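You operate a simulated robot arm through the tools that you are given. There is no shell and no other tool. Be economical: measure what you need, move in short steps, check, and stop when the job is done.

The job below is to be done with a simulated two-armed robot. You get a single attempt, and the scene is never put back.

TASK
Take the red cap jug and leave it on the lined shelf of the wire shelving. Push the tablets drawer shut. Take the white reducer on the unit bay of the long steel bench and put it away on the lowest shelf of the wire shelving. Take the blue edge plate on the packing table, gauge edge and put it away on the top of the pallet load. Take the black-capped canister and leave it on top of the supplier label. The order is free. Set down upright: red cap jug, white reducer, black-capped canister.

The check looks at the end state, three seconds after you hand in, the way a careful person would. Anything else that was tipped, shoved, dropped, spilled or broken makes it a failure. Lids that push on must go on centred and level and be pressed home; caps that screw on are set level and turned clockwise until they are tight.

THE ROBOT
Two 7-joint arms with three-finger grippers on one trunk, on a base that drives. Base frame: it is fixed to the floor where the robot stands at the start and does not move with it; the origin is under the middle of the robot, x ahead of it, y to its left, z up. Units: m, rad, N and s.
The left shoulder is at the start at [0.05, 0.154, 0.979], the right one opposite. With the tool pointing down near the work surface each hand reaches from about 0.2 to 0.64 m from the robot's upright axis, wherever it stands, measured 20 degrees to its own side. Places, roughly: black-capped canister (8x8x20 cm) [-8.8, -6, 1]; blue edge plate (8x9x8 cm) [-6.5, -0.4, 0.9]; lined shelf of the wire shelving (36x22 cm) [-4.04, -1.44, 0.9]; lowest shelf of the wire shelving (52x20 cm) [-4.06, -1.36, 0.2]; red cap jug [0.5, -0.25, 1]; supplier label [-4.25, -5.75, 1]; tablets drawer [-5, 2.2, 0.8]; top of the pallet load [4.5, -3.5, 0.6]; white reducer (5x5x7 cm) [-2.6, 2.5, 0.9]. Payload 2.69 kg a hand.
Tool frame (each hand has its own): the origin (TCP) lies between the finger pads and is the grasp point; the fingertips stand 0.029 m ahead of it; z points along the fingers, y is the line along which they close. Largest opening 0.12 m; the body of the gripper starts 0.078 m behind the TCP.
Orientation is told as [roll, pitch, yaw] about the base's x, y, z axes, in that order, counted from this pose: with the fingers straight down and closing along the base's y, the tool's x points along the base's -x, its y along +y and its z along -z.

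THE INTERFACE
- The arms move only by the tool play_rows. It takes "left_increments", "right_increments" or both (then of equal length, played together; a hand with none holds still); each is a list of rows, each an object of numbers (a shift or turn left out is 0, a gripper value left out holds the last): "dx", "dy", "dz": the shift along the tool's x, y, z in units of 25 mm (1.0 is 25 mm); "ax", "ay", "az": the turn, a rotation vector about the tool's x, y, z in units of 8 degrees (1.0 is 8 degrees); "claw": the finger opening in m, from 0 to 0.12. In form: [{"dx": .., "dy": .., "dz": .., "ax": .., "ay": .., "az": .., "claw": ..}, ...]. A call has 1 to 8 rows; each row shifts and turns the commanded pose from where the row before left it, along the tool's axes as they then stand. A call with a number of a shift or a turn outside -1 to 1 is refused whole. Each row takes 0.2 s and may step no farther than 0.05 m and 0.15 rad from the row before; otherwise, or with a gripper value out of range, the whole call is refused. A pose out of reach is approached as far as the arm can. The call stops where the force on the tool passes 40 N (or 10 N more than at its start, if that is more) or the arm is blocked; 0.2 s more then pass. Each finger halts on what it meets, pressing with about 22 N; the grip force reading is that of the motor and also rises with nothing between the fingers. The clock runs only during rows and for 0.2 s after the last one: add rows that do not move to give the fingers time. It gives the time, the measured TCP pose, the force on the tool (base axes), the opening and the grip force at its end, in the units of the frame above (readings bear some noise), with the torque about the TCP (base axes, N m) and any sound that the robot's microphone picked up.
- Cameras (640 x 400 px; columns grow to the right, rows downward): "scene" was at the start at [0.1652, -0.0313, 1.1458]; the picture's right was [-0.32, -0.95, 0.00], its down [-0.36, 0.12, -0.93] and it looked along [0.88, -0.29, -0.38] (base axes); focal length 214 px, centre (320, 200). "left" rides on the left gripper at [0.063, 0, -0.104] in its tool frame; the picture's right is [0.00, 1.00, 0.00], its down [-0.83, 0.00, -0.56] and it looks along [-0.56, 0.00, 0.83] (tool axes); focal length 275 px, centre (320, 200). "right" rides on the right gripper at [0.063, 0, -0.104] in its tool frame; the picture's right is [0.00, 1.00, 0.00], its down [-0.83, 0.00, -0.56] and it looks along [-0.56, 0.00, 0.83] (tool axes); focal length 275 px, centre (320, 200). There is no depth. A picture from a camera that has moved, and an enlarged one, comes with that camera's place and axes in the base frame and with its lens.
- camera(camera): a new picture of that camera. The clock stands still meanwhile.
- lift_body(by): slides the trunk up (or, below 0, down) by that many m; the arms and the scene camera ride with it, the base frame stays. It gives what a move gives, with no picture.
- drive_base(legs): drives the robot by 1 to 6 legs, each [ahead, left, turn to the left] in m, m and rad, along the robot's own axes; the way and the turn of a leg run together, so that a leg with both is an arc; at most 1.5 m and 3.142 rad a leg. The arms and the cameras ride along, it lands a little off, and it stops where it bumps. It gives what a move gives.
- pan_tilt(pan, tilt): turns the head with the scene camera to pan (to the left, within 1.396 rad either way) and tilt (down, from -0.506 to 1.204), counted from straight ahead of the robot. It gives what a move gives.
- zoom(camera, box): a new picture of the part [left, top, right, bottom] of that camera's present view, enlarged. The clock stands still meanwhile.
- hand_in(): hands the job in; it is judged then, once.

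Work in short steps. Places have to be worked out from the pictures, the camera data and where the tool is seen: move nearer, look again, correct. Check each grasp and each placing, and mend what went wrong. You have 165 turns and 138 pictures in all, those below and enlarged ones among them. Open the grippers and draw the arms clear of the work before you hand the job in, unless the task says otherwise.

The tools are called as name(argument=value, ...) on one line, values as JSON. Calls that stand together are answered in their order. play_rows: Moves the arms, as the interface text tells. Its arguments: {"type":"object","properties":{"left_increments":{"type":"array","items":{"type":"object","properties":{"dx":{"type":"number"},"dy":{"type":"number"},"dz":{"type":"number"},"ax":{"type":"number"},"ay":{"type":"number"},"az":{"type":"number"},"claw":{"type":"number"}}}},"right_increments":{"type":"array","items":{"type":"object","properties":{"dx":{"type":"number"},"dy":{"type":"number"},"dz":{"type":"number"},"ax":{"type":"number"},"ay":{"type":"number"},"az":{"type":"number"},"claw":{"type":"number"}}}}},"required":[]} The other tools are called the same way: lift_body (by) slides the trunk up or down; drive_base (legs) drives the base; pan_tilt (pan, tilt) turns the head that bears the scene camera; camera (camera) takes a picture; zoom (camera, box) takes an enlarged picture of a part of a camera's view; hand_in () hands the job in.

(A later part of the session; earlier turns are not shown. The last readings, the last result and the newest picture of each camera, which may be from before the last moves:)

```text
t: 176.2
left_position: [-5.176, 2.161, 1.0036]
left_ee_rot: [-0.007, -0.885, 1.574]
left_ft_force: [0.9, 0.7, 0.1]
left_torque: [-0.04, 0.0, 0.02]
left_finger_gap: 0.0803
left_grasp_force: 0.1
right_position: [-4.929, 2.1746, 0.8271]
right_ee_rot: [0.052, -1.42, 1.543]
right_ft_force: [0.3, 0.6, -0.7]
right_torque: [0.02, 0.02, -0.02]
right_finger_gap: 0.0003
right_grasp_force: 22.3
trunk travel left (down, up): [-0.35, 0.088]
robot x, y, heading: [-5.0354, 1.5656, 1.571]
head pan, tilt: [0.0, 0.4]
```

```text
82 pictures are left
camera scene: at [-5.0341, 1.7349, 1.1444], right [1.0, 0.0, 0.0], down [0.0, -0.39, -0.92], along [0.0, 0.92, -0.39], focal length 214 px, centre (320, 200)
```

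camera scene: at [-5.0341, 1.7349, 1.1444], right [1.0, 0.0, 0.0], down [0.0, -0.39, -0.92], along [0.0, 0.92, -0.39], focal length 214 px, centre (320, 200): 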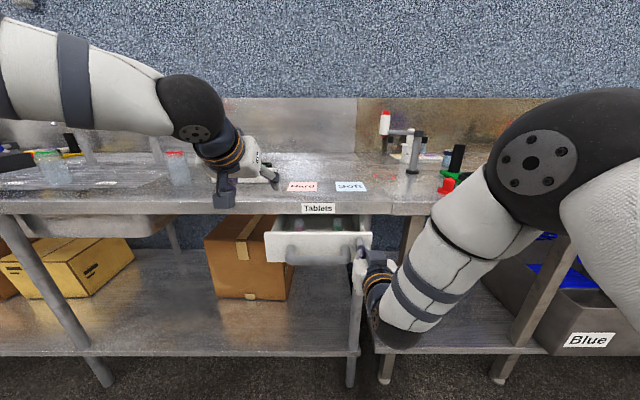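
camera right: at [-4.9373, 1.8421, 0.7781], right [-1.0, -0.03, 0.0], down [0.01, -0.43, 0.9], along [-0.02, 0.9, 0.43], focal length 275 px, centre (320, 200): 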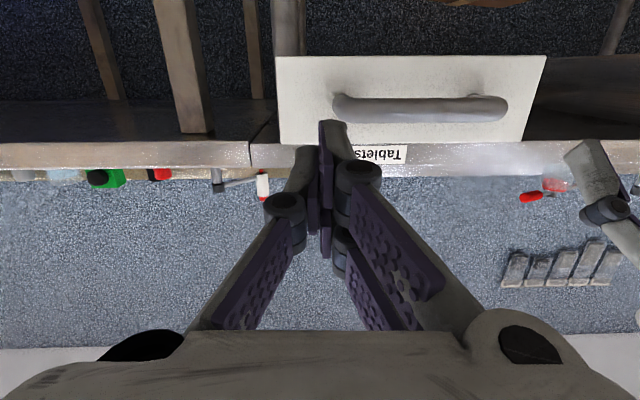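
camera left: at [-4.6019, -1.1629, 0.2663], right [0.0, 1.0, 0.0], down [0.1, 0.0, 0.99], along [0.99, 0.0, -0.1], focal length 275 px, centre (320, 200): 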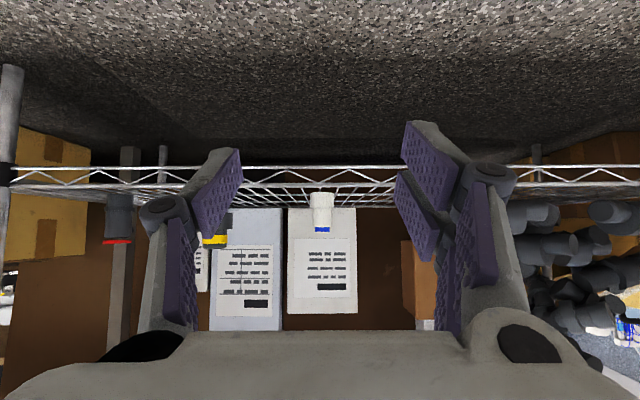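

The drawer is sliding in. I keep pushing.

play_rows(right_increments=[{"dz": 0.6, "dx": -0.09}, {"dz": 0.6, "dx": -0.09}, {"dz": 0.6, "dx": -0.09}, {"dz": 0.6, "dx": -0.09}])

zoom(camera="scene", box=[240, 180, 440, 300])

```text
t: 177.2
left_position: [-5.1755, 2.1611, 1.0051]
left_ee_rot: [-0.005, -0.885, 1.576]
left_ft_force: [-0.6, -0.1, 0.7]
left_torque: [0.02, 0.04, 0.03]
left_finger_gap: 0.08
left_grasp_force: 0.0
right_position: [-4.9308, 2.2348, 0.8254]
right_ee_rot: [0.049, -1.42, 1.547]
right_ft_force: [-0.4, -0.9, -0.5]
right_torque: [-0.02, -0.01, -0.01]
right_finger_gap: 0.0
right_grasp_force: 22.0
trunk travel left (down, up): [-0.35, 0.088]
robot x, y, heading: [-5.033, 1.5686, 1.575]
head pan, tilt: [0.0, 0.4]
```

```text
3.20 times, centred on (340, 240) of scene
camera zoom: at [-5.0341, 1.7349, 1.1444], right [1.0, 0.0, 0.0], down [0.0, -0.39, -0.92], along [0.0, 0.92, -0.39], focal length 686 px, centre (256, 72)
```

zoom: 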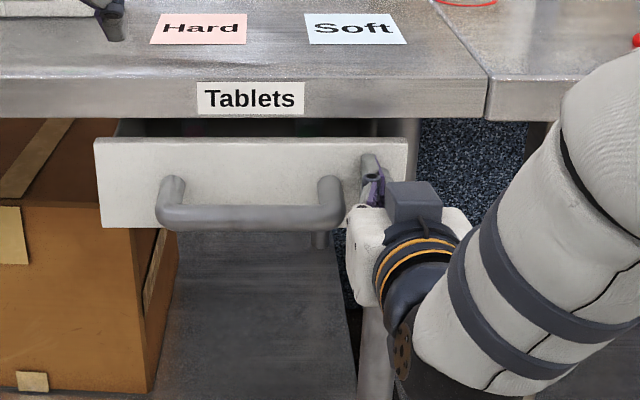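

There is still a slight gap. I continue until it stops.

play_rows(right_increments=[{"dz": 0.5, "dx": -0.07}, {"dz": 0.5, "dx": -0.07}, {"dz": 0.5, "dx": -0.07}, {"dz": 0.5, "dx": -0.07}])

zoom(camera="scene", box=[240, 180, 440, 300])

```text
t: 177.6
left_position: [-5.1736, 2.1589, 1.0062]
left_ee_rot: [-0.003, -0.885, 1.571]
left_ft_force: [-0.2, 0.4, 0.4]
left_torque: [0.01, -0.04, -0.03]
left_finger_gap: 0.0798
left_grasp_force: 0.0
right_position: [-4.929, 2.2394, 0.8267]
right_ee_rot: [0.047, -1.42, 1.548]
right_ft_force: [1.7, -14.1, 3.7]
right_torque: [0.4, 0.05, -0.01]
right_finger_gap: 0.0
right_grasp_force: 22.3
trunk travel left (down, up): [-0.35, 0.088]
robot x, y, heading: [-5.0318, 1.5682, 1.57]
head pan, tilt: [0.0, 0.4]
stopped in row 1 (right hand): the force on the tool passed its limit at 44 N (the readings are from after the stop); the commanded pose is now the measured one
```

```text
3.20 times, centred on (340, 240) of scene
camera zoom: at [-5.0338, 1.7322, 1.1449], right [1.0, 0.0, 0.0], down [0.0, -0.39, -0.92], along [0.0, 0.92, -0.39], focal length 686 px, centre (256, 72)
```

zoom: 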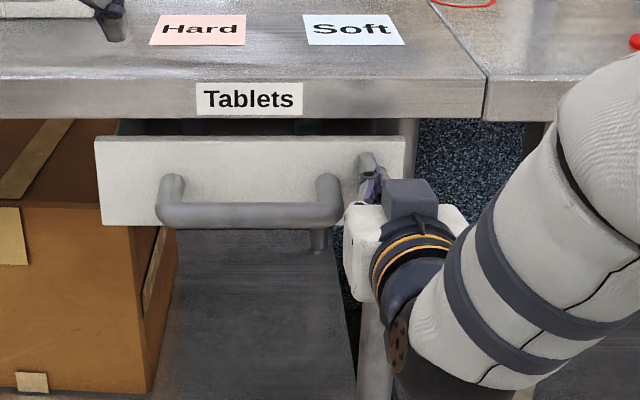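

It stopped at 44 N with the panel at y≈2.268, flush with the bench edge. I push once more to confirm this is the stop.

play_rows(right_increments=[{"dz": 0.1, "dx": -0.01}, {"dz": 0.1, "dx": -0.01}, {"dz": 0.1, "dx": -0.01}, {"dz": 0}])

camera(camera="right")

```text
t: 178.0
left_position: [-5.1731, 2.1558, 1.0063]
left_ee_rot: [-0.003, -0.889, 1.57]
left_ft_force: [-0.1, -1.0, -0.2]
left_torque: [-0.02, 0.01, -0.02]
left_finger_gap: 0.08
left_grasp_force: 0.0
right_position: [-4.9295, 2.2385, 0.8258]
right_ee_rot: [0.046, -1.421, 1.549]
right_ft_force: [2.3, -28.8, 9.6]
right_torque: [0.8, 0.12, 0.06]
right_finger_gap: 0.0
right_grasp_force: 21.7
trunk travel left (down, up): [-0.35, 0.088]
robot x, y, heading: [-5.0337, 1.5634, 1.566]
head pan, tilt: [0.0, 0.4]
stopped in row 2 (right hand): the force on the tool passed its limit at 44 N (the readings are from after the stop); the commanded pose is now the measured one
```

```text
79 pictures are left
camera right: at [-4.9273, 2.1275, 0.7786], right [-1.0, -0.03, 0.0], down [0.01, -0.42, 0.91], along [-0.02, 0.91, 0.42], focal length 275 px, centre (320, 200)
```

right: 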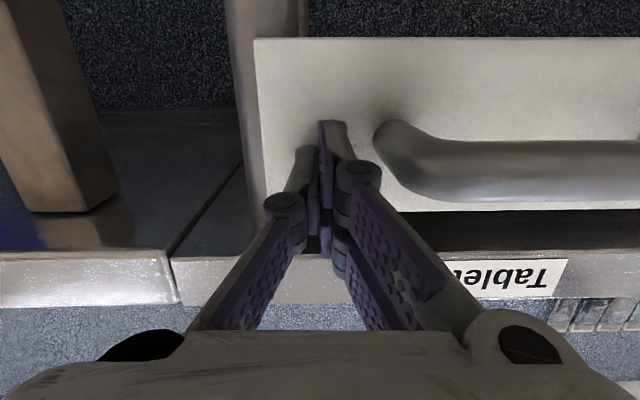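

The drawer is shut. I back away, raise the right hand, and go to the east side of the packing table, facing west.

drive_base(legs=[[-0.65, 0, 0], [0, 0, 1.571], [0, 1.3, 0]])

play_rows(right_increments=[{"dx": -0.9, "dz": -0.5, "claw": 0.12}, {"dx": -0.9, "dz": -0.5}, {"dx": -0.9, "dz": -0.5}, {"dx": -0.9, "dz": -0.5}, {"dx": -0.9, "dz": -0.5}, {"dx": -0.9, "dz": -0.5}, {"dx": -0.9, "dz": -0.5}, {"dx": -0.9, "dz": -0.5}])

camera(camera="scene")

```text
t: 195.2
left_position: [-5.6679, -0.4999, 1.004]
left_ee_rot: [-0.005, -0.882, 3.111]
left_ft_force: [0.4, -0.8, 0.4]
left_torque: [0.03, 0.02, 0.01]
left_finger_gap: 0.0801
left_grasp_force: 0.1
right_position: [-5.7438, -0.2544, 0.8244]
right_ee_rot: [0.045, -1.415, 3.09]
right_ft_force: [0.4, -0.3, 0.2]
right_torque: [0.02, 0.01, 0.01]
right_finger_gap: 0.0001
right_grasp_force: 21.9
trunk travel left (down, up): [-0.35, 0.088]
robot x, y, heading: [-5.0723, -0.3812, 3.107]
head pan, tilt: [0.0, 0.4]
```

```text
t: 197.0
left_position: [-5.6695, -0.5018, 1.0038]
left_ee_rot: [-0.003, -0.882, 3.112]
left_ft_force: [-0.7, 0.3, -0.4]
left_torque: [0.04, 0.02, 0.02]
left_finger_gap: 0.0799
left_grasp_force: 0.0
right_position: [-5.6715, -0.2556, 1.0167]
right_ee_rot: [0.038, -1.417, 3.095]
right_ft_force: [-0.5, 0.4, 0.4]
right_torque: [-0.02, -0.02, -0.01]
right_finger_gap: 0.1199
right_grasp_force: 0.0
trunk travel left (down, up): [-0.35, 0.088]
robot x, y, heading: [-5.0666, -0.3783, 3.109]
head pan, tilt: [0.0, 0.4]
```

```text
78 pictures are left
camera scene: at [-5.2399, -0.3755, 1.1445], right [0.03, 1.0, 0.0], down [0.39, -0.01, -0.92], along [-0.92, 0.03, -0.39], focal length 214 px, centre (320, 200)
```

scene: 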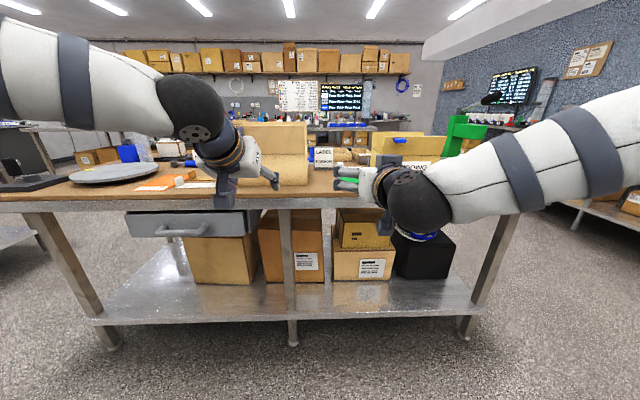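

Zoom on the table top.

zoom(camera="scene", box=[260, 110, 440, 222])

camera(camera="right")

```text
3.56 times, centred on (350, 166) of scene
camera zoom: at [-5.2399, -0.3755, 1.1445], right [0.03, 1.0, 0.0], down [0.39, -0.01, -0.92], along [-0.92, 0.03, -0.39], focal length 763 px, centre (213, 321)
```

zoom: 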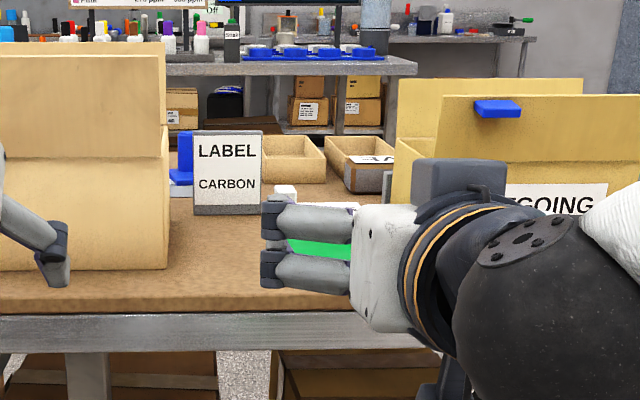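

```text
76 pictures are left
camera right: at [-5.5586, -0.2548, 0.9702], right [-0.01, -1.0, 0.0], down [0.42, 0.0, 0.91], along [-0.91, 0.01, 0.42], focal length 275 px, centre (320, 200)
```

right: 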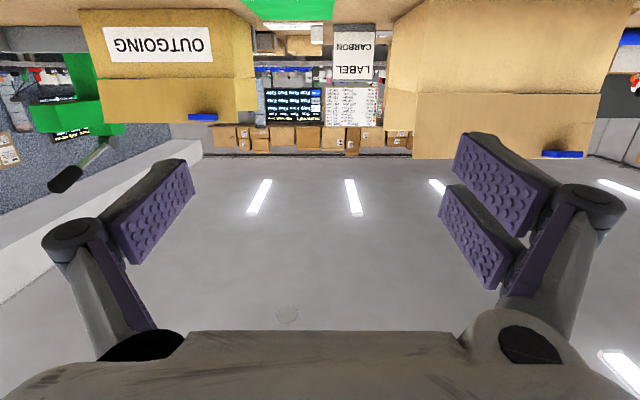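

The blue angle piece is visible behind the "LABEL CARBON" sign, next to the big carton, at about (-6.45, -0.4). I raise the trunk and move closer to look from higher up.

lift_body(by=0.088)

play_rows(left_increments=[{"dx": -0.9, "dz": -0.75, "ay": 0.5}, {"dx": -0.9, "dz": -0.7, "ay": 0.5}, {"dx": -0.9, "dz": -0.7, "ay": 0.5}, {"dx": -0.9, "dz": -0.7, "ay": 0.5}, {"dx": -0.9, "dz": -0.7, "ay": 0.5}, {"dx": 0}], right_increments=[{"dx": -0.9, "dy": -0.6}, {"dx": -0.9, "dy": -0.6}, {"dx": -0.9, "dy": -0.6}, {"dx": -0.9, "dy": -0.6}, {"dx": -0.9, "dy": -0.6}, {"dx": 0}])

drive_base(legs=[[0.4, 0, 0.03]])

pan_tilt(pan=0.0, tilt=0.5)

camera(camera="scene")

camera(camera="left")

```text
t: 198.3
left_position: [-5.6703, -0.5011, 1.089]
left_ee_rot: [-0.004, -0.883, 3.111]
left_ft_force: [0.0, 0.5, -0.8]
left_torque: [0.03, 0.05, -0.02]
left_finger_gap: 0.0798
left_grasp_force: 0.0
right_position: [-5.6734, -0.253, 1.1031]
right_ee_rot: [0.046, -1.412, 3.092]
right_ft_force: [0.1, 0.2, 0.1]
right_torque: [0.02, 0.03, -0.01]
right_finger_gap: 0.12
right_grasp_force: 0.1
trunk travel left (down, up): [-0.438, 0.0]
robot x, y, heading: [-5.0691, -0.378, 3.118]
head pan, tilt: [0.0, 0.4]
```

```text
t: 199.7
left_position: [-5.6481, -0.4976, 1.1981]
left_ee_rot: [-0.004, -0.532, 3.109]
left_ft_force: [-1.1, 0.3, -0.3]
left_torque: [0.01, 0.0, 0.0]
left_finger_gap: 0.0802
left_grasp_force: 0.1
left hand out of reach, approached as far as the arm can: row 4, 5
right_position: [-5.6905, -0.1779, 1.2166]
right_ee_rot: [0.045, -1.413, 3.092]
right_ft_force: [-0.5, -0.7, -0.4]
right_torque: [-0.01, 0.02, 0.01]
right_finger_gap: 0.1199
right_grasp_force: 0.1
trunk travel left (down, up): [-0.438, 0.0]
robot x, y, heading: [-5.0672, -0.3752, 3.11]
head pan, tilt: [0.0, 0.4]
```

```text
t: 202.1
left_position: [-6.0406, -0.5087, 1.2004]
left_ee_rot: [-0.004, -0.537, 3.14]
left_ft_force: [0.0, -0.2, -0.4]
left_torque: [-0.01, -0.01, -0.01]
left_finger_gap: 0.0801
left_grasp_force: 0.1
right_position: [-6.0921, -0.1886, 1.2172]
right_ee_rot: [0.046, -1.415, 3.12]
right_ft_force: [0.4, -0.3, 0.5]
right_torque: [0.03, 0.01, 0.02]
right_finger_gap: 0.12
right_grasp_force: 0.0
trunk travel left (down, up): [-0.438, 0.0]
robot x, y, heading: [-5.4682, -0.3736, 3.141]
head pan, tilt: [0.0, 0.4]
```

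```text
t: 202.8
left_position: [-6.0393, -0.5094, 1.1988]
left_ee_rot: [-0.005, -0.536, 3.14]
left_ft_force: [-0.1, -0.1, -0.7]
left_torque: [0.0, -0.02, 0.01]
left_finger_gap: 0.0799
left_grasp_force: 0.2
right_position: [-6.094, -0.1898, 1.2166]
right_ee_rot: [0.044, -1.417, 3.119]
right_ft_force: [-0.7, 0.9, -0.5]
right_torque: [-0.03, 0.02, -0.01]
right_finger_gap: 0.1199
right_grasp_force: 0.1
trunk travel left (down, up): [-0.438, 0.0]
robot x, y, heading: [-5.4669, -0.3704, 3.141]
head pan, tilt: [0.0, 0.499]
```

```text
75 pictures are left
camera scene: at [-5.5601, -0.3742, 1.2359], right [0.0, 1.0, 0.0], down [0.48, 0.0, -0.88], along [-0.88, 0.0, -0.48], focal length 214 px, centre (320, 200)
```

scene: 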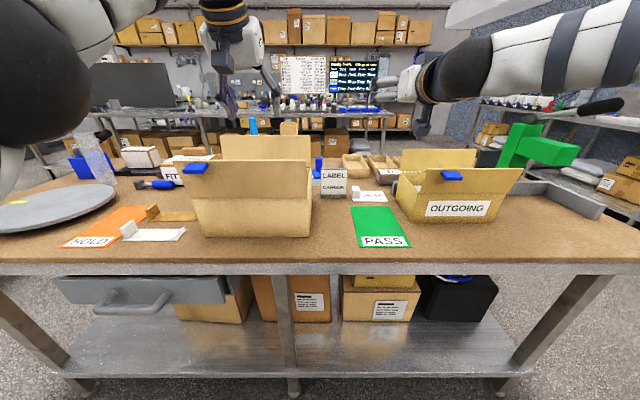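

```text
74 pictures are left
camera left: at [-5.9319, -0.5091, 1.2589], right [-0.01, -1.0, 0.0], down [-0.43, 0.0, 0.9], along [-0.9, 0.01, -0.43], focal length 275 px, centre (320, 200)
```

left: 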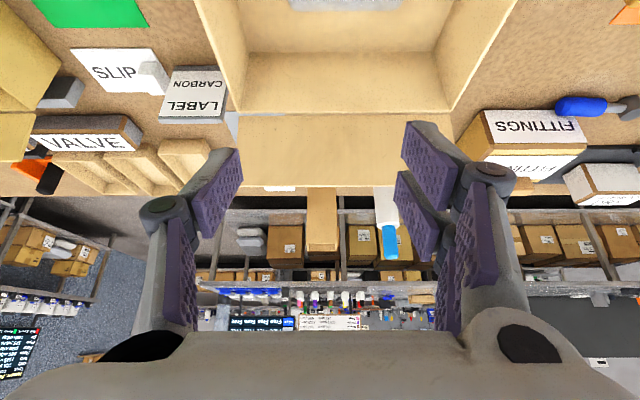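

I zoom on candidate blue items.

zoom(camera="scene", box=[290, 120, 420, 210])

zoom(camera="scene", box=[0, 110, 220, 250])

```text
4.44 times, centred on (355, 165) of scene
camera zoom: at [-5.5601, -0.3742, 1.2359], right [0.0, 1.0, 0.0], down [0.48, 0.0, -0.88], along [-0.88, 0.0, -0.48], focal length 953 px, centre (164, 356)
```

zoom: 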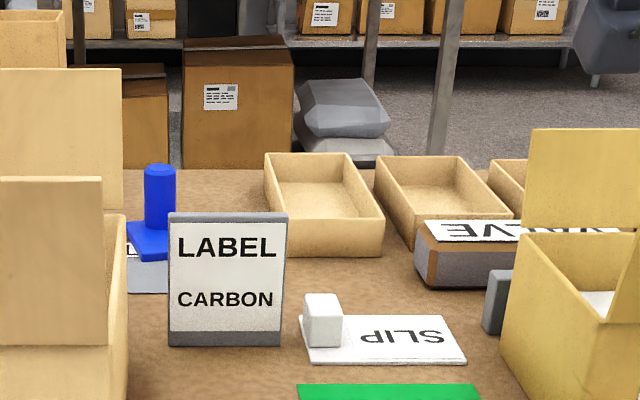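

```text
2.86 times, centred on (110, 180) of scene
camera zoom: at [-5.5601, -0.3742, 1.2359], right [0.0, 1.0, 0.0], down [0.48, 0.0, -0.88], along [-0.88, 0.0, -0.48], focal length 613 px, centre (920, 257)
```

zoom: 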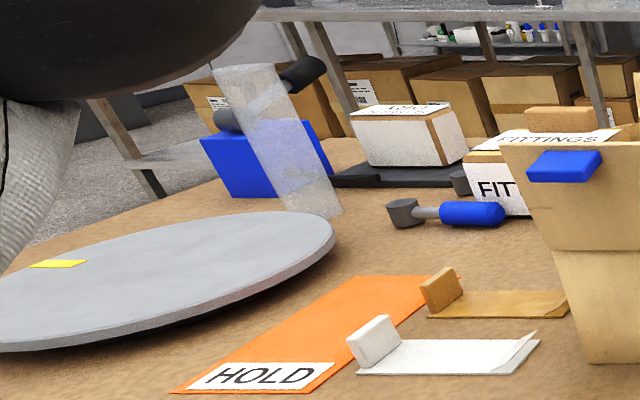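

The blue piece (square plate with a knob) stands near the west side of the table at about (-6.5, -0.39). The west side is the better approach, so I go around the north end of the table.

drive_base(legs=[[-0.3, 0, 0], [0, -1.5, 0]])

pan_tilt(pan=0.25, tilt=0.4)

camera(camera="scene")

```text
t: 215.9
left_position: [-5.7215, 0.9643, 1.1985]
left_ee_rot: [-0.005, -0.534, 3.121]
left_ft_force: [-0.4, 0.5, -0.1]
left_torque: [0.04, 0.01, 0.03]
left_finger_gap: 0.0801
left_grasp_force: 0.1
right_position: [-5.7671, 1.284, 1.2168]
right_ee_rot: [0.046, -1.415, 3.103]
right_ft_force: [0.1, -0.6, -0.2]
right_torque: [-0.01, 0.02, 0.02]
right_finger_gap: 0.12
right_grasp_force: 0.1
trunk travel left (down, up): [-0.438, 0.0]
robot x, y, heading: [-5.1439, 1.0887, 3.121]
head pan, tilt: [0.0, 0.499]
```

```text
t: 216.6
left_position: [-5.7216, 0.9635, 1.1999]
left_ee_rot: [0.0, -0.537, 3.122]
left_ft_force: [-0.4, 0.9, -0.5]
left_torque: [0.0, 0.06, -0.03]
left_finger_gap: 0.0799
left_grasp_force: 0.0
right_position: [-5.7682, 1.2843, 1.2161]
right_ee_rot: [0.047, -1.417, 3.104]
right_ft_force: [0.5, 0.1, 0.2]
right_torque: [-0.01, 0.01, -0.02]
right_finger_gap: 0.1198
right_grasp_force: 0.0
trunk travel left (down, up): [-0.438, 0.0]
robot x, y, heading: [-5.1462, 1.0909, 3.124]
head pan, tilt: [0.25, 0.4]
```

```text
71 pictures are left
camera scene: at [-5.238, 1.0666, 1.245], right [-0.23, 0.97, 0.0], down [0.38, 0.09, -0.92], along [-0.9, -0.21, -0.39], focal length 214 px, centre (320, 200)
```

scene: 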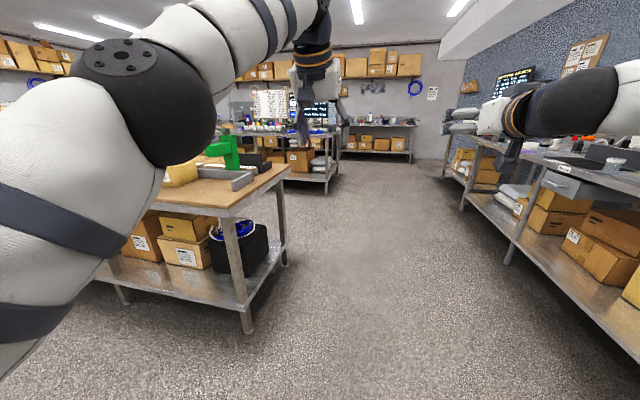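

The corridor is clear, and there is a 1.8 m aisle west of the table. I drive around to the west side and face east.

drive_base(legs=[[1.15, 0, 0], [1.15, 0, 0], [0, 0, 1.59], [1.48, 0, 0], [0, 0, 1.57]])

pan_tilt(pan=0.0, tilt=0.5)

camera(camera="scene")

```text
t: 242.4
left_position: [-6.8307, -0.1913, 1.1998]
left_ee_rot: [-0.004, -0.536, 0.013]
left_ft_force: [-0.4, 0.4, 0.0]
left_torque: [-0.04, 0.05, -0.01]
left_finger_gap: 0.0799
left_grasp_force: 0.1
right_position: [-6.7743, -0.5093, 1.2174]
right_ee_rot: [0.045, -1.415, -0.006]
right_ft_force: [-0.1, 0.5, 0.2]
right_torque: [0.0, 0.0, 0.02]
right_finger_gap: 0.1198
right_grasp_force: 0.1
trunk travel left (down, up): [-0.438, 0.0]
robot x, y, heading: [-7.4038, -0.3363, 0.011]
head pan, tilt: [0.25, 0.4]
```

```text
t: 243.2
left_position: [-6.8314, -0.1907, 1.1984]
left_ee_rot: [-0.003, -0.536, 0.013]
left_ft_force: [0.1, -0.2, 0.2]
left_torque: [-0.01, -0.01, 0.03]
left_finger_gap: 0.0803
left_grasp_force: 0.1
right_position: [-6.7753, -0.5092, 1.2168]
right_ee_rot: [0.046, -1.415, -0.009]
right_ft_force: [0.0, -0.1, -0.1]
right_torque: [-0.01, -0.03, 0.02]
right_finger_gap: 0.1202
right_grasp_force: 0.1
trunk travel left (down, up): [-0.438, 0.0]
robot x, y, heading: [-7.401, -0.3362, 0.011]
head pan, tilt: [0.0, 0.499]
```

```text
70 pictures are left
camera scene: at [-7.3093, -0.3356, 1.2359], right [0.01, -1.0, 0.0], down [-0.48, -0.01, -0.88], along [0.88, 0.01, -0.48], focal length 214 px, centre (320, 200)
```

scene: 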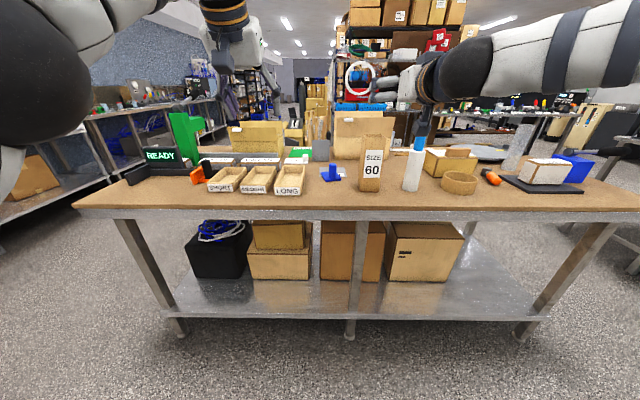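

zoom(camera="scene", box=[270, 120, 430, 220])

```text
4.00 times, centred on (350, 170) of scene
camera zoom: at [-7.3093, -0.3356, 1.2359], right [0.01, -1.0, 0.0], down [-0.48, -0.01, -0.88], along [0.88, 0.01, -0.48], focal length 858 px, centre (200, 320)
```

zoom: 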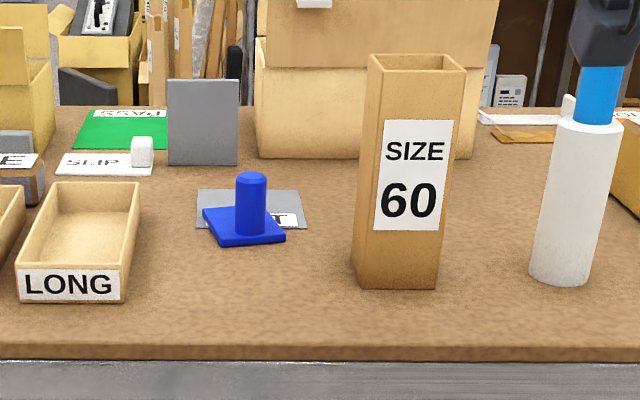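

The blue plate with its knob is at about (-6.45, -0.37) on a table top of z≈0.88. I approach so the left hand comes over the knob, raising the right hand a bit more to clear the white bottle.

play_rows(right_increments=[{"dx": -0.6, "dz": -0.9}, {"dx": -0.6, "dz": -0.9}, {"dz": -0.9}, {"dz": -0.9}, {"dz": -0.5}], left_increments=[{"ay": 0.8, "claw": 0.1}, {"ay": 0.8}, {"ay": 0.8}, {"ay": 0.8}, {"ay": 0.63}])

drive_base(legs=[[0.36, -0.18, 0]])

camera(camera="left")

camera(camera="scene")

```text
t: 244.4
left_position: [-6.9091, -0.2454, 1.1549]
left_ee_rot: [-0.006, -0.155, 0.01]
left_ft_force: [0.5, -0.1, -0.4]
left_torque: [-0.01, -0.01, -0.01]
left_finger_gap: 0.1
left_grasp_force: 0.1
left hand out of reach, approached as far as the arm can: row 1, 2, 3, 4, 5
right_position: [-6.8725, -0.5123, 1.263]
right_ee_rot: [0.04, -1.415, -0.003]
right_ft_force: [-0.1, 0.6, -0.2]
right_torque: [0.01, -0.01, -0.03]
right_finger_gap: 0.12
right_grasp_force: 0.1
trunk travel left (down, up): [-0.438, 0.0]
robot x, y, heading: [-7.3988, -0.3349, 0.014]
head pan, tilt: [0.0, 0.499]
```

```text
t: 246.9
left_position: [-6.549, -0.4187, 1.1564]
left_ee_rot: [-0.005, -0.157, 0.011]
left_ft_force: [-0.6, 0.0, -0.6]
left_torque: [0.06, 0.02, 0.02]
left_finger_gap: 0.0999
left_grasp_force: 0.1
right_position: [-6.51, -0.6857, 1.2627]
right_ee_rot: [0.047, -1.414, -0.01]
right_ft_force: [0.0, -0.8, 0.5]
right_torque: [0.02, 0.03, 0.02]
right_finger_gap: 0.12
right_grasp_force: 0.1
trunk travel left (down, up): [-0.438, 0.0]
robot x, y, heading: [-7.0409, -0.504, 0.016]
head pan, tilt: [0.0, 0.499]
```

```text
68 pictures are left
camera left: at [-6.6258, -0.4182, 1.2513], right [-0.01, 1.0, 0.0], down [0.73, 0.01, 0.68], along [0.68, 0.0, -0.73], focal length 275 px, centre (320, 200)
```

left: 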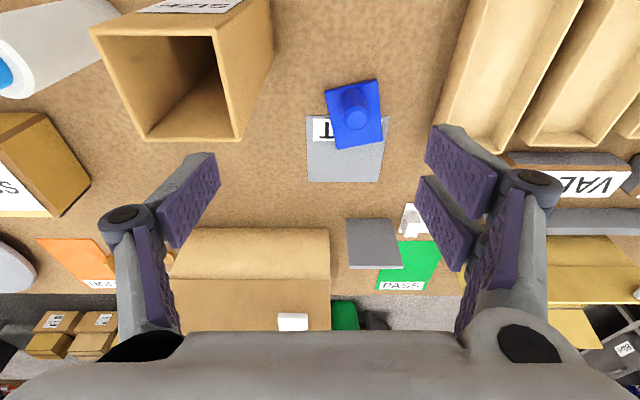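

```text
67 pictures are left
camera scene: at [-6.9471, -0.508, 1.2359], right [0.01, -1.0, 0.0], down [-0.48, -0.01, -0.88], along [0.88, 0.01, -0.48], focal length 214 px, centre (320, 200)
```

scene: 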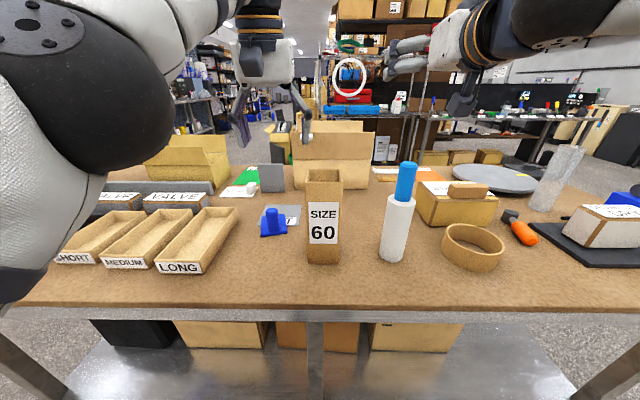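

The plate is at about (-6.44, -0.367, 0.87). I finish straightening the hand, move over the knob with the claw at 0.07, and check.

play_rows(left_increments=[{"ay": 0.56, "dx": -0.8, "dy": 0.5, "claw": 0.07}, {"ay": 0.56, "dx": -0.8, "dy": 0.5}, {"dx": -0.9, "dy": 0.5}, {"dx": -0.9, "dy": 0.58}, {"dx": -0.9}, {"dz": 0.5}])

camera(camera="left")

```text
t: 248.3
left_position: [-6.564, -0.4216, 1.1377]
left_ee_rot: [-0.004, -0.081, 0.009]
left_ft_force: [-0.6, -0.1, -0.6]
left_torque: [0.01, -0.01, -0.02]
left_finger_gap: 0.0699
left_grasp_force: 0.0
left hand out of reach, approached as far as the arm can: row 1, 2, 3, 4, 5
right_position: [-6.5105, -0.6842, 1.2627]
right_ee_rot: [0.042, -1.415, -0.007]
right_ft_force: [-1.0, -0.8, -0.5]
right_torque: [-0.01, 0.01, -0.01]
right_finger_gap: 0.1198
right_grasp_force: 0.1
trunk travel left (down, up): [-0.438, 0.0]
robot x, y, heading: [-7.0395, -0.5058, 0.014]
head pan, tilt: [0.0, 0.499]
```

```text
66 pictures are left
camera left: at [-6.6342, -0.4218, 1.2377], right [-0.01, 1.0, 0.0], down [0.78, 0.01, 0.62], along [0.62, 0.0, -0.78], focal length 275 px, centre (320, 200)
```

left: 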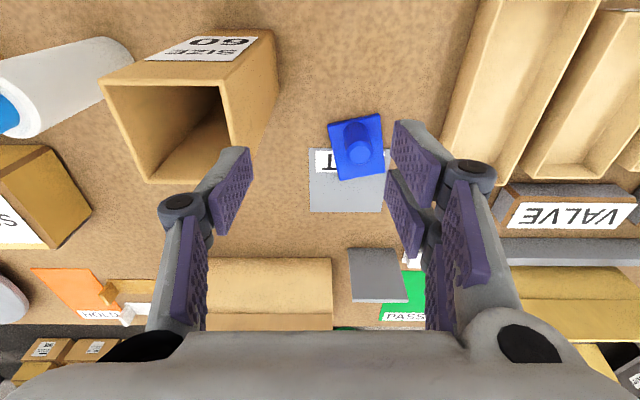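

The hand can't point straight down this high up. I shift the base left 5.5 cm to clear the SIZE box, pull the right hand back, then lower the trunk.

drive_base(legs=[[0.03, 0.055, -0.012]])

play_rows(right_increments=[{"dz": -0.9, "dx": -0.3}, {"dz": -0.9, "dx": -0.3}, {"dz": -0.9, "dx": -0.3}])

lift_body(by=-0.09)

play_rows(left_increments=[{"dx": -0.8, "ay": 0.3}, {"dx": -0.8, "ay": 0.3}, {"dx": -0.8}, {"dx": -0.8}, {"dx": 0}])

camera(camera="left")

```text
t: 249.4
left_position: [-6.533, -0.3734, 1.1371]
left_ee_rot: [-0.003, -0.078, -0.001]
left_ft_force: [0.3, -0.4, 0.1]
left_torque: [-0.03, -0.02, 0.02]
left_finger_gap: 0.0701
left_grasp_force: 0.0
right_position: [-6.4829, -0.6366, 1.2624]
right_ee_rot: [0.045, -1.415, -0.018]
right_ft_force: [1.1, 1.0, 0.2]
right_torque: [0.0, -0.05, -0.04]
right_finger_gap: 0.1202
right_grasp_force: 0.0
trunk travel left (down, up): [-0.438, 0.0]
robot x, y, heading: [-7.0042, -0.4565, -0.002]
head pan, tilt: [0.0, 0.499]
```

```text
t: 250.2
left_position: [-6.5342, -0.3739, 1.1362]
left_ee_rot: [-0.004, -0.081, -0.003]
left_ft_force: [-0.2, -0.2, -0.2]
left_torque: [0.0, -0.02, 0.01]
left_finger_gap: 0.07
left_grasp_force: 0.1
right_position: [-6.5475, -0.6386, 1.2974]
right_ee_rot: [0.043, -1.414, -0.016]
right_ft_force: [-1.0, 0.3, 0.0]
right_torque: [0.0, -0.02, 0.0]
right_finger_gap: 0.1203
right_grasp_force: 0.1
trunk travel left (down, up): [-0.438, 0.0]
robot x, y, heading: [-7.0123, -0.4518, 0.001]
head pan, tilt: [0.0, 0.499]
```

```text
t: 251.5
left_position: [-6.5345, -0.3727, 1.0483]
left_ee_rot: [-0.003, -0.08, -0.002]
left_ft_force: [-0.3, 0.0, 0.8]
left_torque: [0.0, 0.02, 0.02]
left_finger_gap: 0.0696
left_grasp_force: 0.0
right_position: [-6.5466, -0.6376, 1.2062]
right_ee_rot: [0.051, -1.417, -0.02]
right_ft_force: [-0.8, -0.6, -0.6]
right_torque: [-0.01, 0.02, 0.02]
right_finger_gap: 0.1202
right_grasp_force: 0.0
trunk travel left (down, up): [-0.348, 0.09]
robot x, y, heading: [-7.0122, -0.451, 0.004]
head pan, tilt: [0.0, 0.499]
```

```text
t: 252.7
left_position: [-6.5035, -0.3729, 1.0489]
left_ee_rot: [-0.002, -0.015, -0.003]
left_ft_force: [-0.1, 0.3, 1.0]
left_torque: [-0.01, 0.01, -0.02]
left_finger_gap: 0.07
left_grasp_force: 0.1
left hand out of reach, approached as far as the arm can: row 2, 3, 4
right_position: [-6.5461, -0.6381, 1.2056]
right_ee_rot: [0.045, -1.415, -0.02]
right_ft_force: [0.1, -1.4, -0.1]
right_torque: [0.01, -0.03, -0.01]
right_finger_gap: 0.12
right_grasp_force: 0.1
trunk travel left (down, up): [-0.348, 0.09]
robot x, y, heading: [-7.0095, -0.4523, -0.001]
head pan, tilt: [0.0, 0.499]
```

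```text
65 pictures are left
camera left: at [-6.5675, -0.3716, 1.1537], right [0.01, 1.0, 0.0], down [0.82, 0.0, 0.57], along [0.57, -0.01, -0.82], focal length 275 px, centre (320, 200)
```

left: 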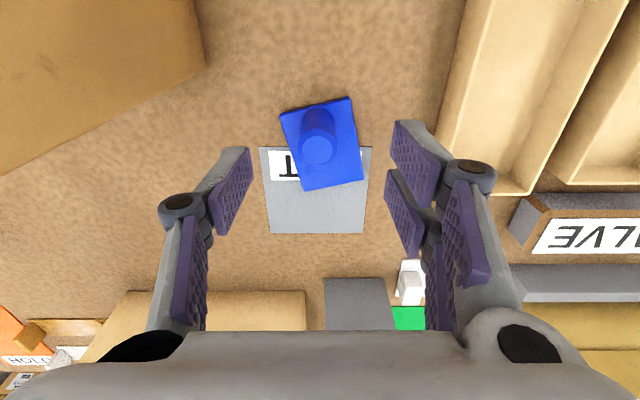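

The knob axis is at about (-6.477, -0.376). I descend with a 2.7 cm forward move.

play_rows(left_increments=[{"dz": 0.9}, {"dz": 0.9, "dx": -0.3}, {"dz": 0.9, "dx": -0.4, "dy": -0.1}, {"dz": 0.5, "dx": -0.36}, {"dz": 0}])

camera(camera="left")

```text
t: 253.9
left_position: [-6.4772, -0.3762, 0.969]
left_ee_rot: [-0.003, 0.005, -0.003]
left_ft_force: [-0.4, 0.9, -0.1]
left_torque: [-0.01, 0.03, -0.02]
left_finger_gap: 0.0702
left_grasp_force: 0.1
right_position: [-6.5454, -0.6383, 1.2054]
right_ee_rot: [0.047, -1.416, -0.021]
right_ft_force: [0.0, 0.5, -0.5]
right_torque: [0.0, -0.01, -0.01]
right_finger_gap: 0.1199
right_grasp_force: 0.0
trunk travel left (down, up): [-0.348, 0.09]
robot x, y, heading: [-7.0133, -0.4483, -0.004]
head pan, tilt: [0.0, 0.499]
```

```text
64 pictures are left
camera left: at [-6.5405, -0.3755, 1.075], right [0.01, 1.0, 0.0], down [0.83, 0.0, 0.55], along [0.55, -0.01, -0.83], focal length 275 px, centre (320, 200)
```

left: 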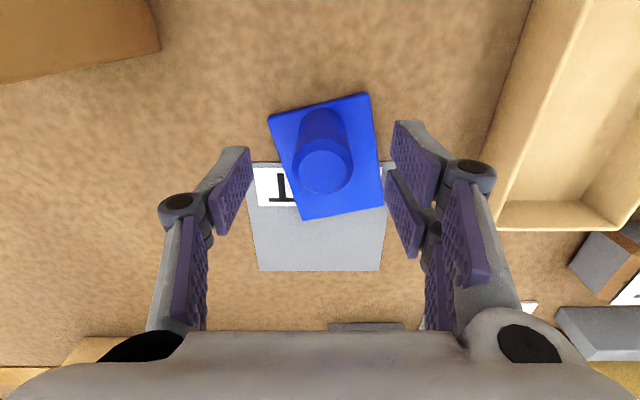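

Centred on the knob. I go down 4 cm and close.

play_rows(left_increments=[{"dz": 0.8}, {"dz": 0.8}, {"claw": 0.05}, {"claw": 0.03}, {"claw": 0.0}, {"claw": 0.0}])

```text
t: 255.3
left_position: [-6.48, -0.3753, 0.9285]
left_ee_rot: [-0.004, 0.006, -0.002]
left_ft_force: [0.1, 0.5, -0.5]
left_torque: [-0.02, 0.0, -0.02]
left_finger_gap: 0.0299
left_grasp_force: 22.1
right_position: [-6.5465, -0.6386, 1.2056]
right_ee_rot: [0.047, -1.415, -0.02]
right_ft_force: [0.9, -0.2, 0.0]
right_torque: [-0.03, -0.03, -0.02]
right_finger_gap: 0.1197
right_grasp_force: 0.0
trunk travel left (down, up): [-0.348, 0.09]
robot x, y, heading: [-7.0086, -0.4502, 0.001]
head pan, tilt: [0.0, 0.499]
```

Gripped at 0.030 (the knob). I lift and check.

play_rows(left_increments=[{"dz": -0.4}, {"dz": -0.8}, {"dz": -0.8}, {"dz": -0.8}, {"dz": -0.5, "dx": 0.4}, {"dz": -0.3, "dx": 0.6}])

camera(camera="left")

```text
t: 256.7
left_position: [-6.5016, -0.3744, 1.0185]
left_ee_rot: [-0.002, 0.005, -0.002]
left_ft_force: [0.1, -0.5, -1.2]
left_torque: [0.05, 0.01, 0.01]
left_finger_gap: 0.0302
left_grasp_force: 21.5
right_position: [-6.5477, -0.6392, 1.2058]
right_ee_rot: [0.046, -1.415, -0.019]
right_ft_force: [-0.4, 0.1, -0.7]
right_torque: [0.0, -0.01, 0.0]
right_finger_gap: 0.12
right_grasp_force: 0.0
trunk travel left (down, up): [-0.348, 0.09]
robot x, y, heading: [-7.0112, -0.4562, -0.003]
head pan, tilt: [0.0, 0.499]
```

```text
63 pictures are left
camera left: at [-6.5638, -0.3745, 1.1249], right [0.01, 1.0, 0.0], down [0.83, 0.0, 0.55], along [0.55, -0.01, -0.83], focal length 275 px, centre (320, 200)
```

left: 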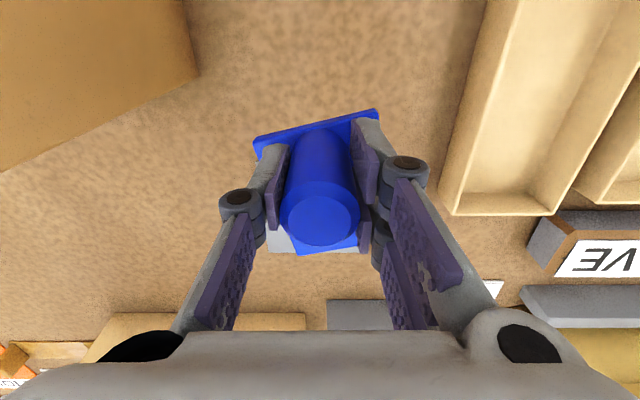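

The plate is held. I back straight out into the aisle and turn south to look for the way to the canister.

drive_base(legs=[[-0.5, 0, 0], [0, 0, -1.571]])

pan_tilt(pan=-0.2, tilt=0.25)

camera(camera="scene")

```text
t: 263.4
left_position: [-7.4382, -0.9616, 1.0186]
left_ee_rot: [-0.006, 0.007, -1.595]
left_ft_force: [-0.2, 0.1, -2.5]
left_torque: [0.0, 0.0, -0.01]
left_finger_gap: 0.0303
left_grasp_force: 21.4
right_position: [-7.7004, -0.9127, 1.2047]
right_ee_rot: [0.046, -1.416, -1.611]
right_ft_force: [-0.4, -0.2, 0.0]
right_torque: [-0.01, 0.0, -0.01]
right_finger_gap: 0.1196
right_grasp_force: 0.0
trunk travel left (down, up): [-0.348, 0.09]
robot x, y, heading: [-7.5037, -0.4517, -1.597]
head pan, tilt: [0.0, 0.499]
```

```text
t: 264.2
left_position: [-7.4387, -0.9621, 1.018]
left_ee_rot: [-0.003, 0.005, -1.596]
left_ft_force: [0.4, -0.1, -0.8]
left_torque: [0.03, -0.02, 0.01]
left_finger_gap: 0.0303
left_grasp_force: 21.8
right_position: [-7.7005, -0.9112, 1.205]
right_ee_rot: [0.046, -1.415, -1.613]
right_ft_force: [0.1, -0.2, -0.1]
right_torque: [-0.03, -0.01, 0.0]
right_finger_gap: 0.1199
right_grasp_force: 0.0
trunk travel left (down, up): [-0.348, 0.09]
robot x, y, heading: [-7.5043, -0.4521, -1.592]
head pan, tilt: [-0.201, 0.25]
```

```text
62 pictures are left
camera scene: at [-7.526, -0.6229, 1.1559], right [-0.98, 0.22, 0.0], down [0.05, 0.24, -0.97], along [-0.21, -0.95, -0.25], focal length 214 px, centre (320, 200)
```

scene: 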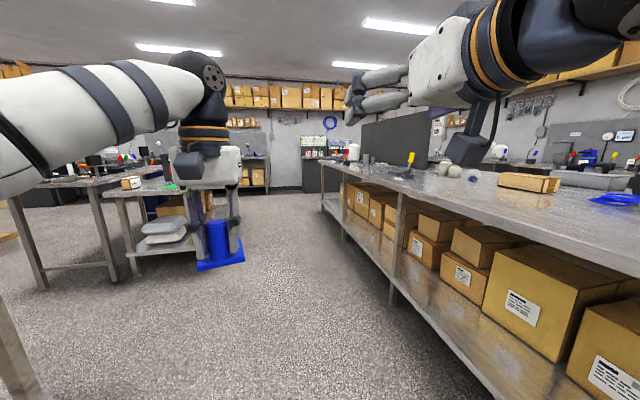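

The aisle is clear southwards. I drive 3.4 m south and look towards (-8.8, -6).

drive_base(legs=[[1.2, 0, 0], [1.2, 0, 0], [1.0, 0, 0]])

pan_tilt(pan=-0.45, tilt=0.25)

camera(camera="scene")

```text
t: 280.6
left_position: [-7.495, -4.3365, 1.0189]
left_ee_rot: [-0.004, 0.005, -1.578]
left_ft_force: [0.0, -0.3, -1.8]
left_torque: [0.06, -0.01, 0.02]
left_finger_gap: 0.0302
left_grasp_force: 21.8
right_position: [-7.757, -4.2892, 1.2052]
right_ee_rot: [0.047, -1.414, -1.597]
right_ft_force: [-0.1, -0.6, 0.3]
right_torque: [-0.01, -0.01, 0.03]
right_finger_gap: 0.1199
right_grasp_force: 0.1
trunk travel left (down, up): [-0.348, 0.09]
robot x, y, heading: [-7.5669, -3.8265, -1.573]
head pan, tilt: [-0.201, 0.25]
```

```text
t: 281.4
left_position: [-7.4964, -4.3364, 1.0175]
left_ee_rot: [-0.002, 0.004, -1.577]
left_ft_force: [0.3, 0.7, -0.4]
left_torque: [0.05, 0.0, -0.01]
left_finger_gap: 0.0303
left_grasp_force: 22.3
right_position: [-7.758, -4.2888, 1.2053]
right_ee_rot: [0.047, -1.415, -1.599]
right_ft_force: [0.5, 0.2, -0.9]
right_torque: [0.0, 0.0, 0.01]
right_finger_gap: 0.1201
right_grasp_force: 0.0
trunk travel left (down, up): [-0.348, 0.09]
robot x, y, heading: [-7.5715, -3.8252, -1.578]
head pan, tilt: [-0.45, 0.25]
```

```text
61 pictures are left
camera scene: at [-7.6107, -3.9897, 1.156], right [-0.9, 0.44, 0.0], down [0.11, 0.22, -0.97], along [-0.43, -0.87, -0.25], focal length 214 px, centre (320, 200)
```

scene: 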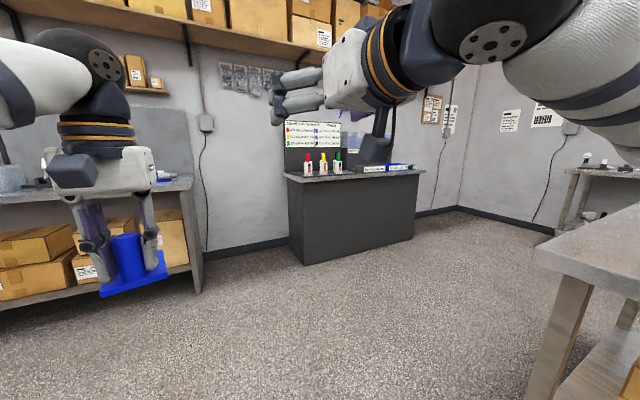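

The counter in the south-west holds capped bottles, and its front face is at y≈-5.75. I drive ahead and then sideways in front of it.

drive_base(legs=[[1.1, 0, 0], [0, -1.05, 0]])

pan_tilt(pan=0.0, tilt=0.4)

camera(camera="scene")

zoom(camera="scene", box=[260, 90, 440, 220])

```text
t: 294.9
left_position: [-8.5358, -5.4249, 1.0183]
left_ee_rot: [-0.003, 0.006, -1.578]
left_ft_force: [-0.2, 0.0, -2.2]
left_torque: [0.03, 0.01, 0.0]
left_finger_gap: 0.0306
left_grasp_force: 21.7
right_position: [-8.7989, -5.3789, 1.2063]
right_ee_rot: [0.047, -1.416, -1.597]
right_ft_force: [-0.4, -0.2, 0.2]
right_torque: [0.01, 0.0, -0.04]
right_finger_gap: 0.1199
right_grasp_force: 0.0
trunk travel left (down, up): [-0.348, 0.09]
robot x, y, heading: [-8.611, -4.9213, -1.583]
head pan, tilt: [-0.45, 0.25]
```

```text
t: 295.8
left_position: [-8.5369, -5.4262, 1.0192]
left_ee_rot: [-0.003, 0.005, -1.579]
left_ft_force: [-0.8, 0.5, -0.6]
left_torque: [-0.05, 0.01, 0.0]
left_finger_gap: 0.0305
left_grasp_force: 22.1
right_position: [-8.7991, -5.3801, 1.2047]
right_ee_rot: [0.046, -1.417, -1.598]
right_ft_force: [0.6, -0.5, -0.5]
right_torque: [-0.02, 0.02, 0.0]
right_finger_gap: 0.1201
right_grasp_force: 0.0
trunk travel left (down, up): [-0.348, 0.09]
robot x, y, heading: [-8.6103, -4.9156, -1.576]
head pan, tilt: [0.0, 0.4]
```

```text
60 pictures are left
camera scene: at [-8.6107, -5.0882, 1.142], right [-1.0, 0.01, 0.0], down [0.0, 0.39, -0.92], along [-0.01, -0.92, -0.39], focal length 214 px, centre (320, 200)
```

scene: 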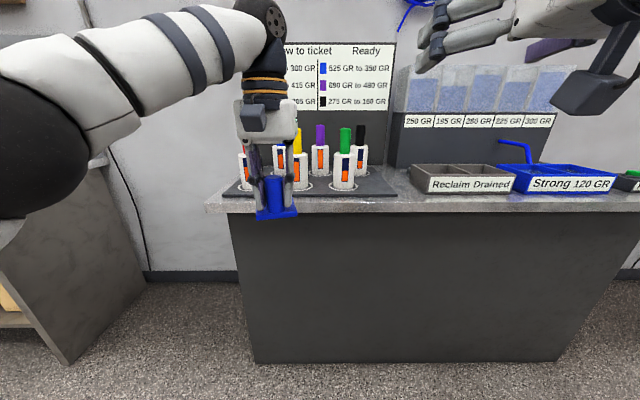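

```text
3.08 times, centred on (350, 155) of scene
camera zoom: at [-8.6107, -5.0882, 1.142], right [-1.0, 0.01, 0.0], down [0.0, 0.39, -0.92], along [-0.01, -0.92, -0.39], focal length 660 px, centre (228, 338)
```

zoom: 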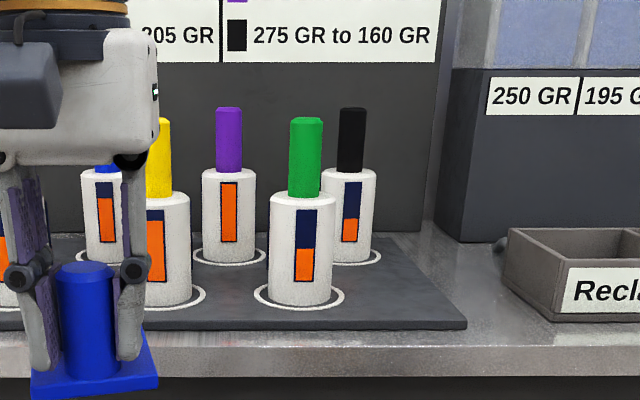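

The black-capped one is back right at about (-8.79, -6.0), z 0.88–1.08 with its body up to 1.0. The green one stands in front at (-8.71, -5.82). I'll grip the body with a 60° pitched hand coming in from the right at about 17° yaw. First I retract the plate and reorient the right hand.

play_rows(left_increments=[{"dx": 1, "dy": 0.9}, {"dx": 1, "dy": 0.9}, {"dx": 1, "dy": 0.9}, {"dx": 1, "dy": 0.9}, {"dx": 1, "dy": 0.9}, {"dx": 1, "dy": 0.9}, {"dx": 1, "dy": 0.9}, {"dx": 0.8, "dy": 0.9}], right_increments=[{"ay": 0.9}, {"ay": 0.9}, {"ay": 0.8}, {"ax": -0.66, "az": -0.38}, {"ax": -0.66, "az": -0.38}, {"ax": -0.66, "az": -0.38}, {"dx": 0.7, "dz": 0.4}, {"dx": 0.7, "dz": 0.4}])

drive_base(legs=[[0.2, 0, 0]])

camera(camera="scene")

camera(camera="right")

```text
t: 297.6
left_position: [-8.3532, -5.2335, 1.0198]
left_ee_rot: [-0.003, 0.006, -1.579]
left_ft_force: [0.3, 0.4, -1.9]
left_torque: [0.01, 0.0, 0.02]
left_finger_gap: 0.0304
left_grasp_force: 22.2
right_position: [-8.7991, -5.3779, 1.1657]
right_ee_rot: [0.015, -1.056, -1.243]
right_ft_force: [0.6, -0.6, 0.0]
right_torque: [0.02, 0.01, -0.01]
right_finger_gap: 0.1201
right_grasp_force: 0.0
trunk travel left (down, up): [-0.348, 0.09]
robot x, y, heading: [-8.6071, -4.9161, -1.578]
head pan, tilt: [0.0, 0.4]
```

```text
t: 299.2
left_position: [-8.3535, -5.4355, 1.0186]
left_ee_rot: [-0.004, 0.006, -1.574]
left_ft_force: [-0.3, -0.5, -1.3]
left_torque: [0.03, -0.01, -0.03]
left_finger_gap: 0.0301
left_grasp_force: 22.4
right_position: [-8.7996, -5.5814, 1.1657]
right_ee_rot: [0.01, -1.055, -1.237]
right_ft_force: [-0.2, -0.4, -0.1]
right_torque: [0.03, 0.0, 0.03]
right_finger_gap: 0.1199
right_grasp_force: 0.0
trunk travel left (down, up): [-0.348, 0.09]
robot x, y, heading: [-8.6102, -5.1181, -1.571]
head pan, tilt: [0.0, 0.4]
```

```text
58 pictures are left
camera scene: at [-8.6106, -5.2899, 1.1419], right [-1.0, 0.0, 0.0], down [0.0, 0.39, -0.92], along [0.0, -0.92, -0.39], focal length 214 px, centre (320, 200)
```

scene: 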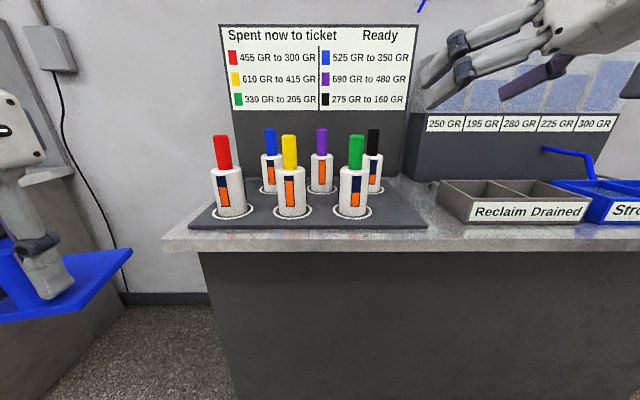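

```text
57 pictures are left
camera right: at [-8.8389, -5.4653, 1.1608], right [0.94, 0.34, 0.0], down [-0.03, 0.07, 1.0], along [0.34, -0.94, 0.07], focal length 275 px, centre (320, 200)
```

right: 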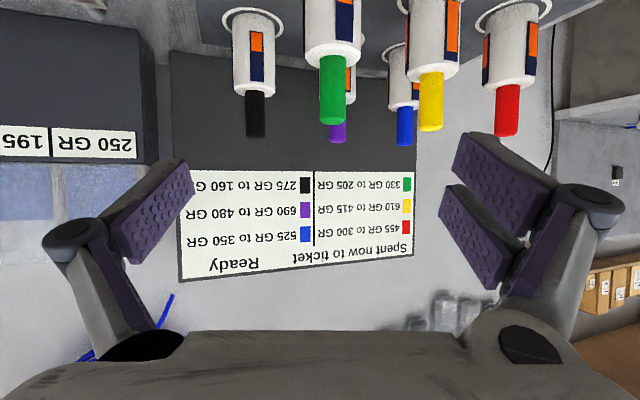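

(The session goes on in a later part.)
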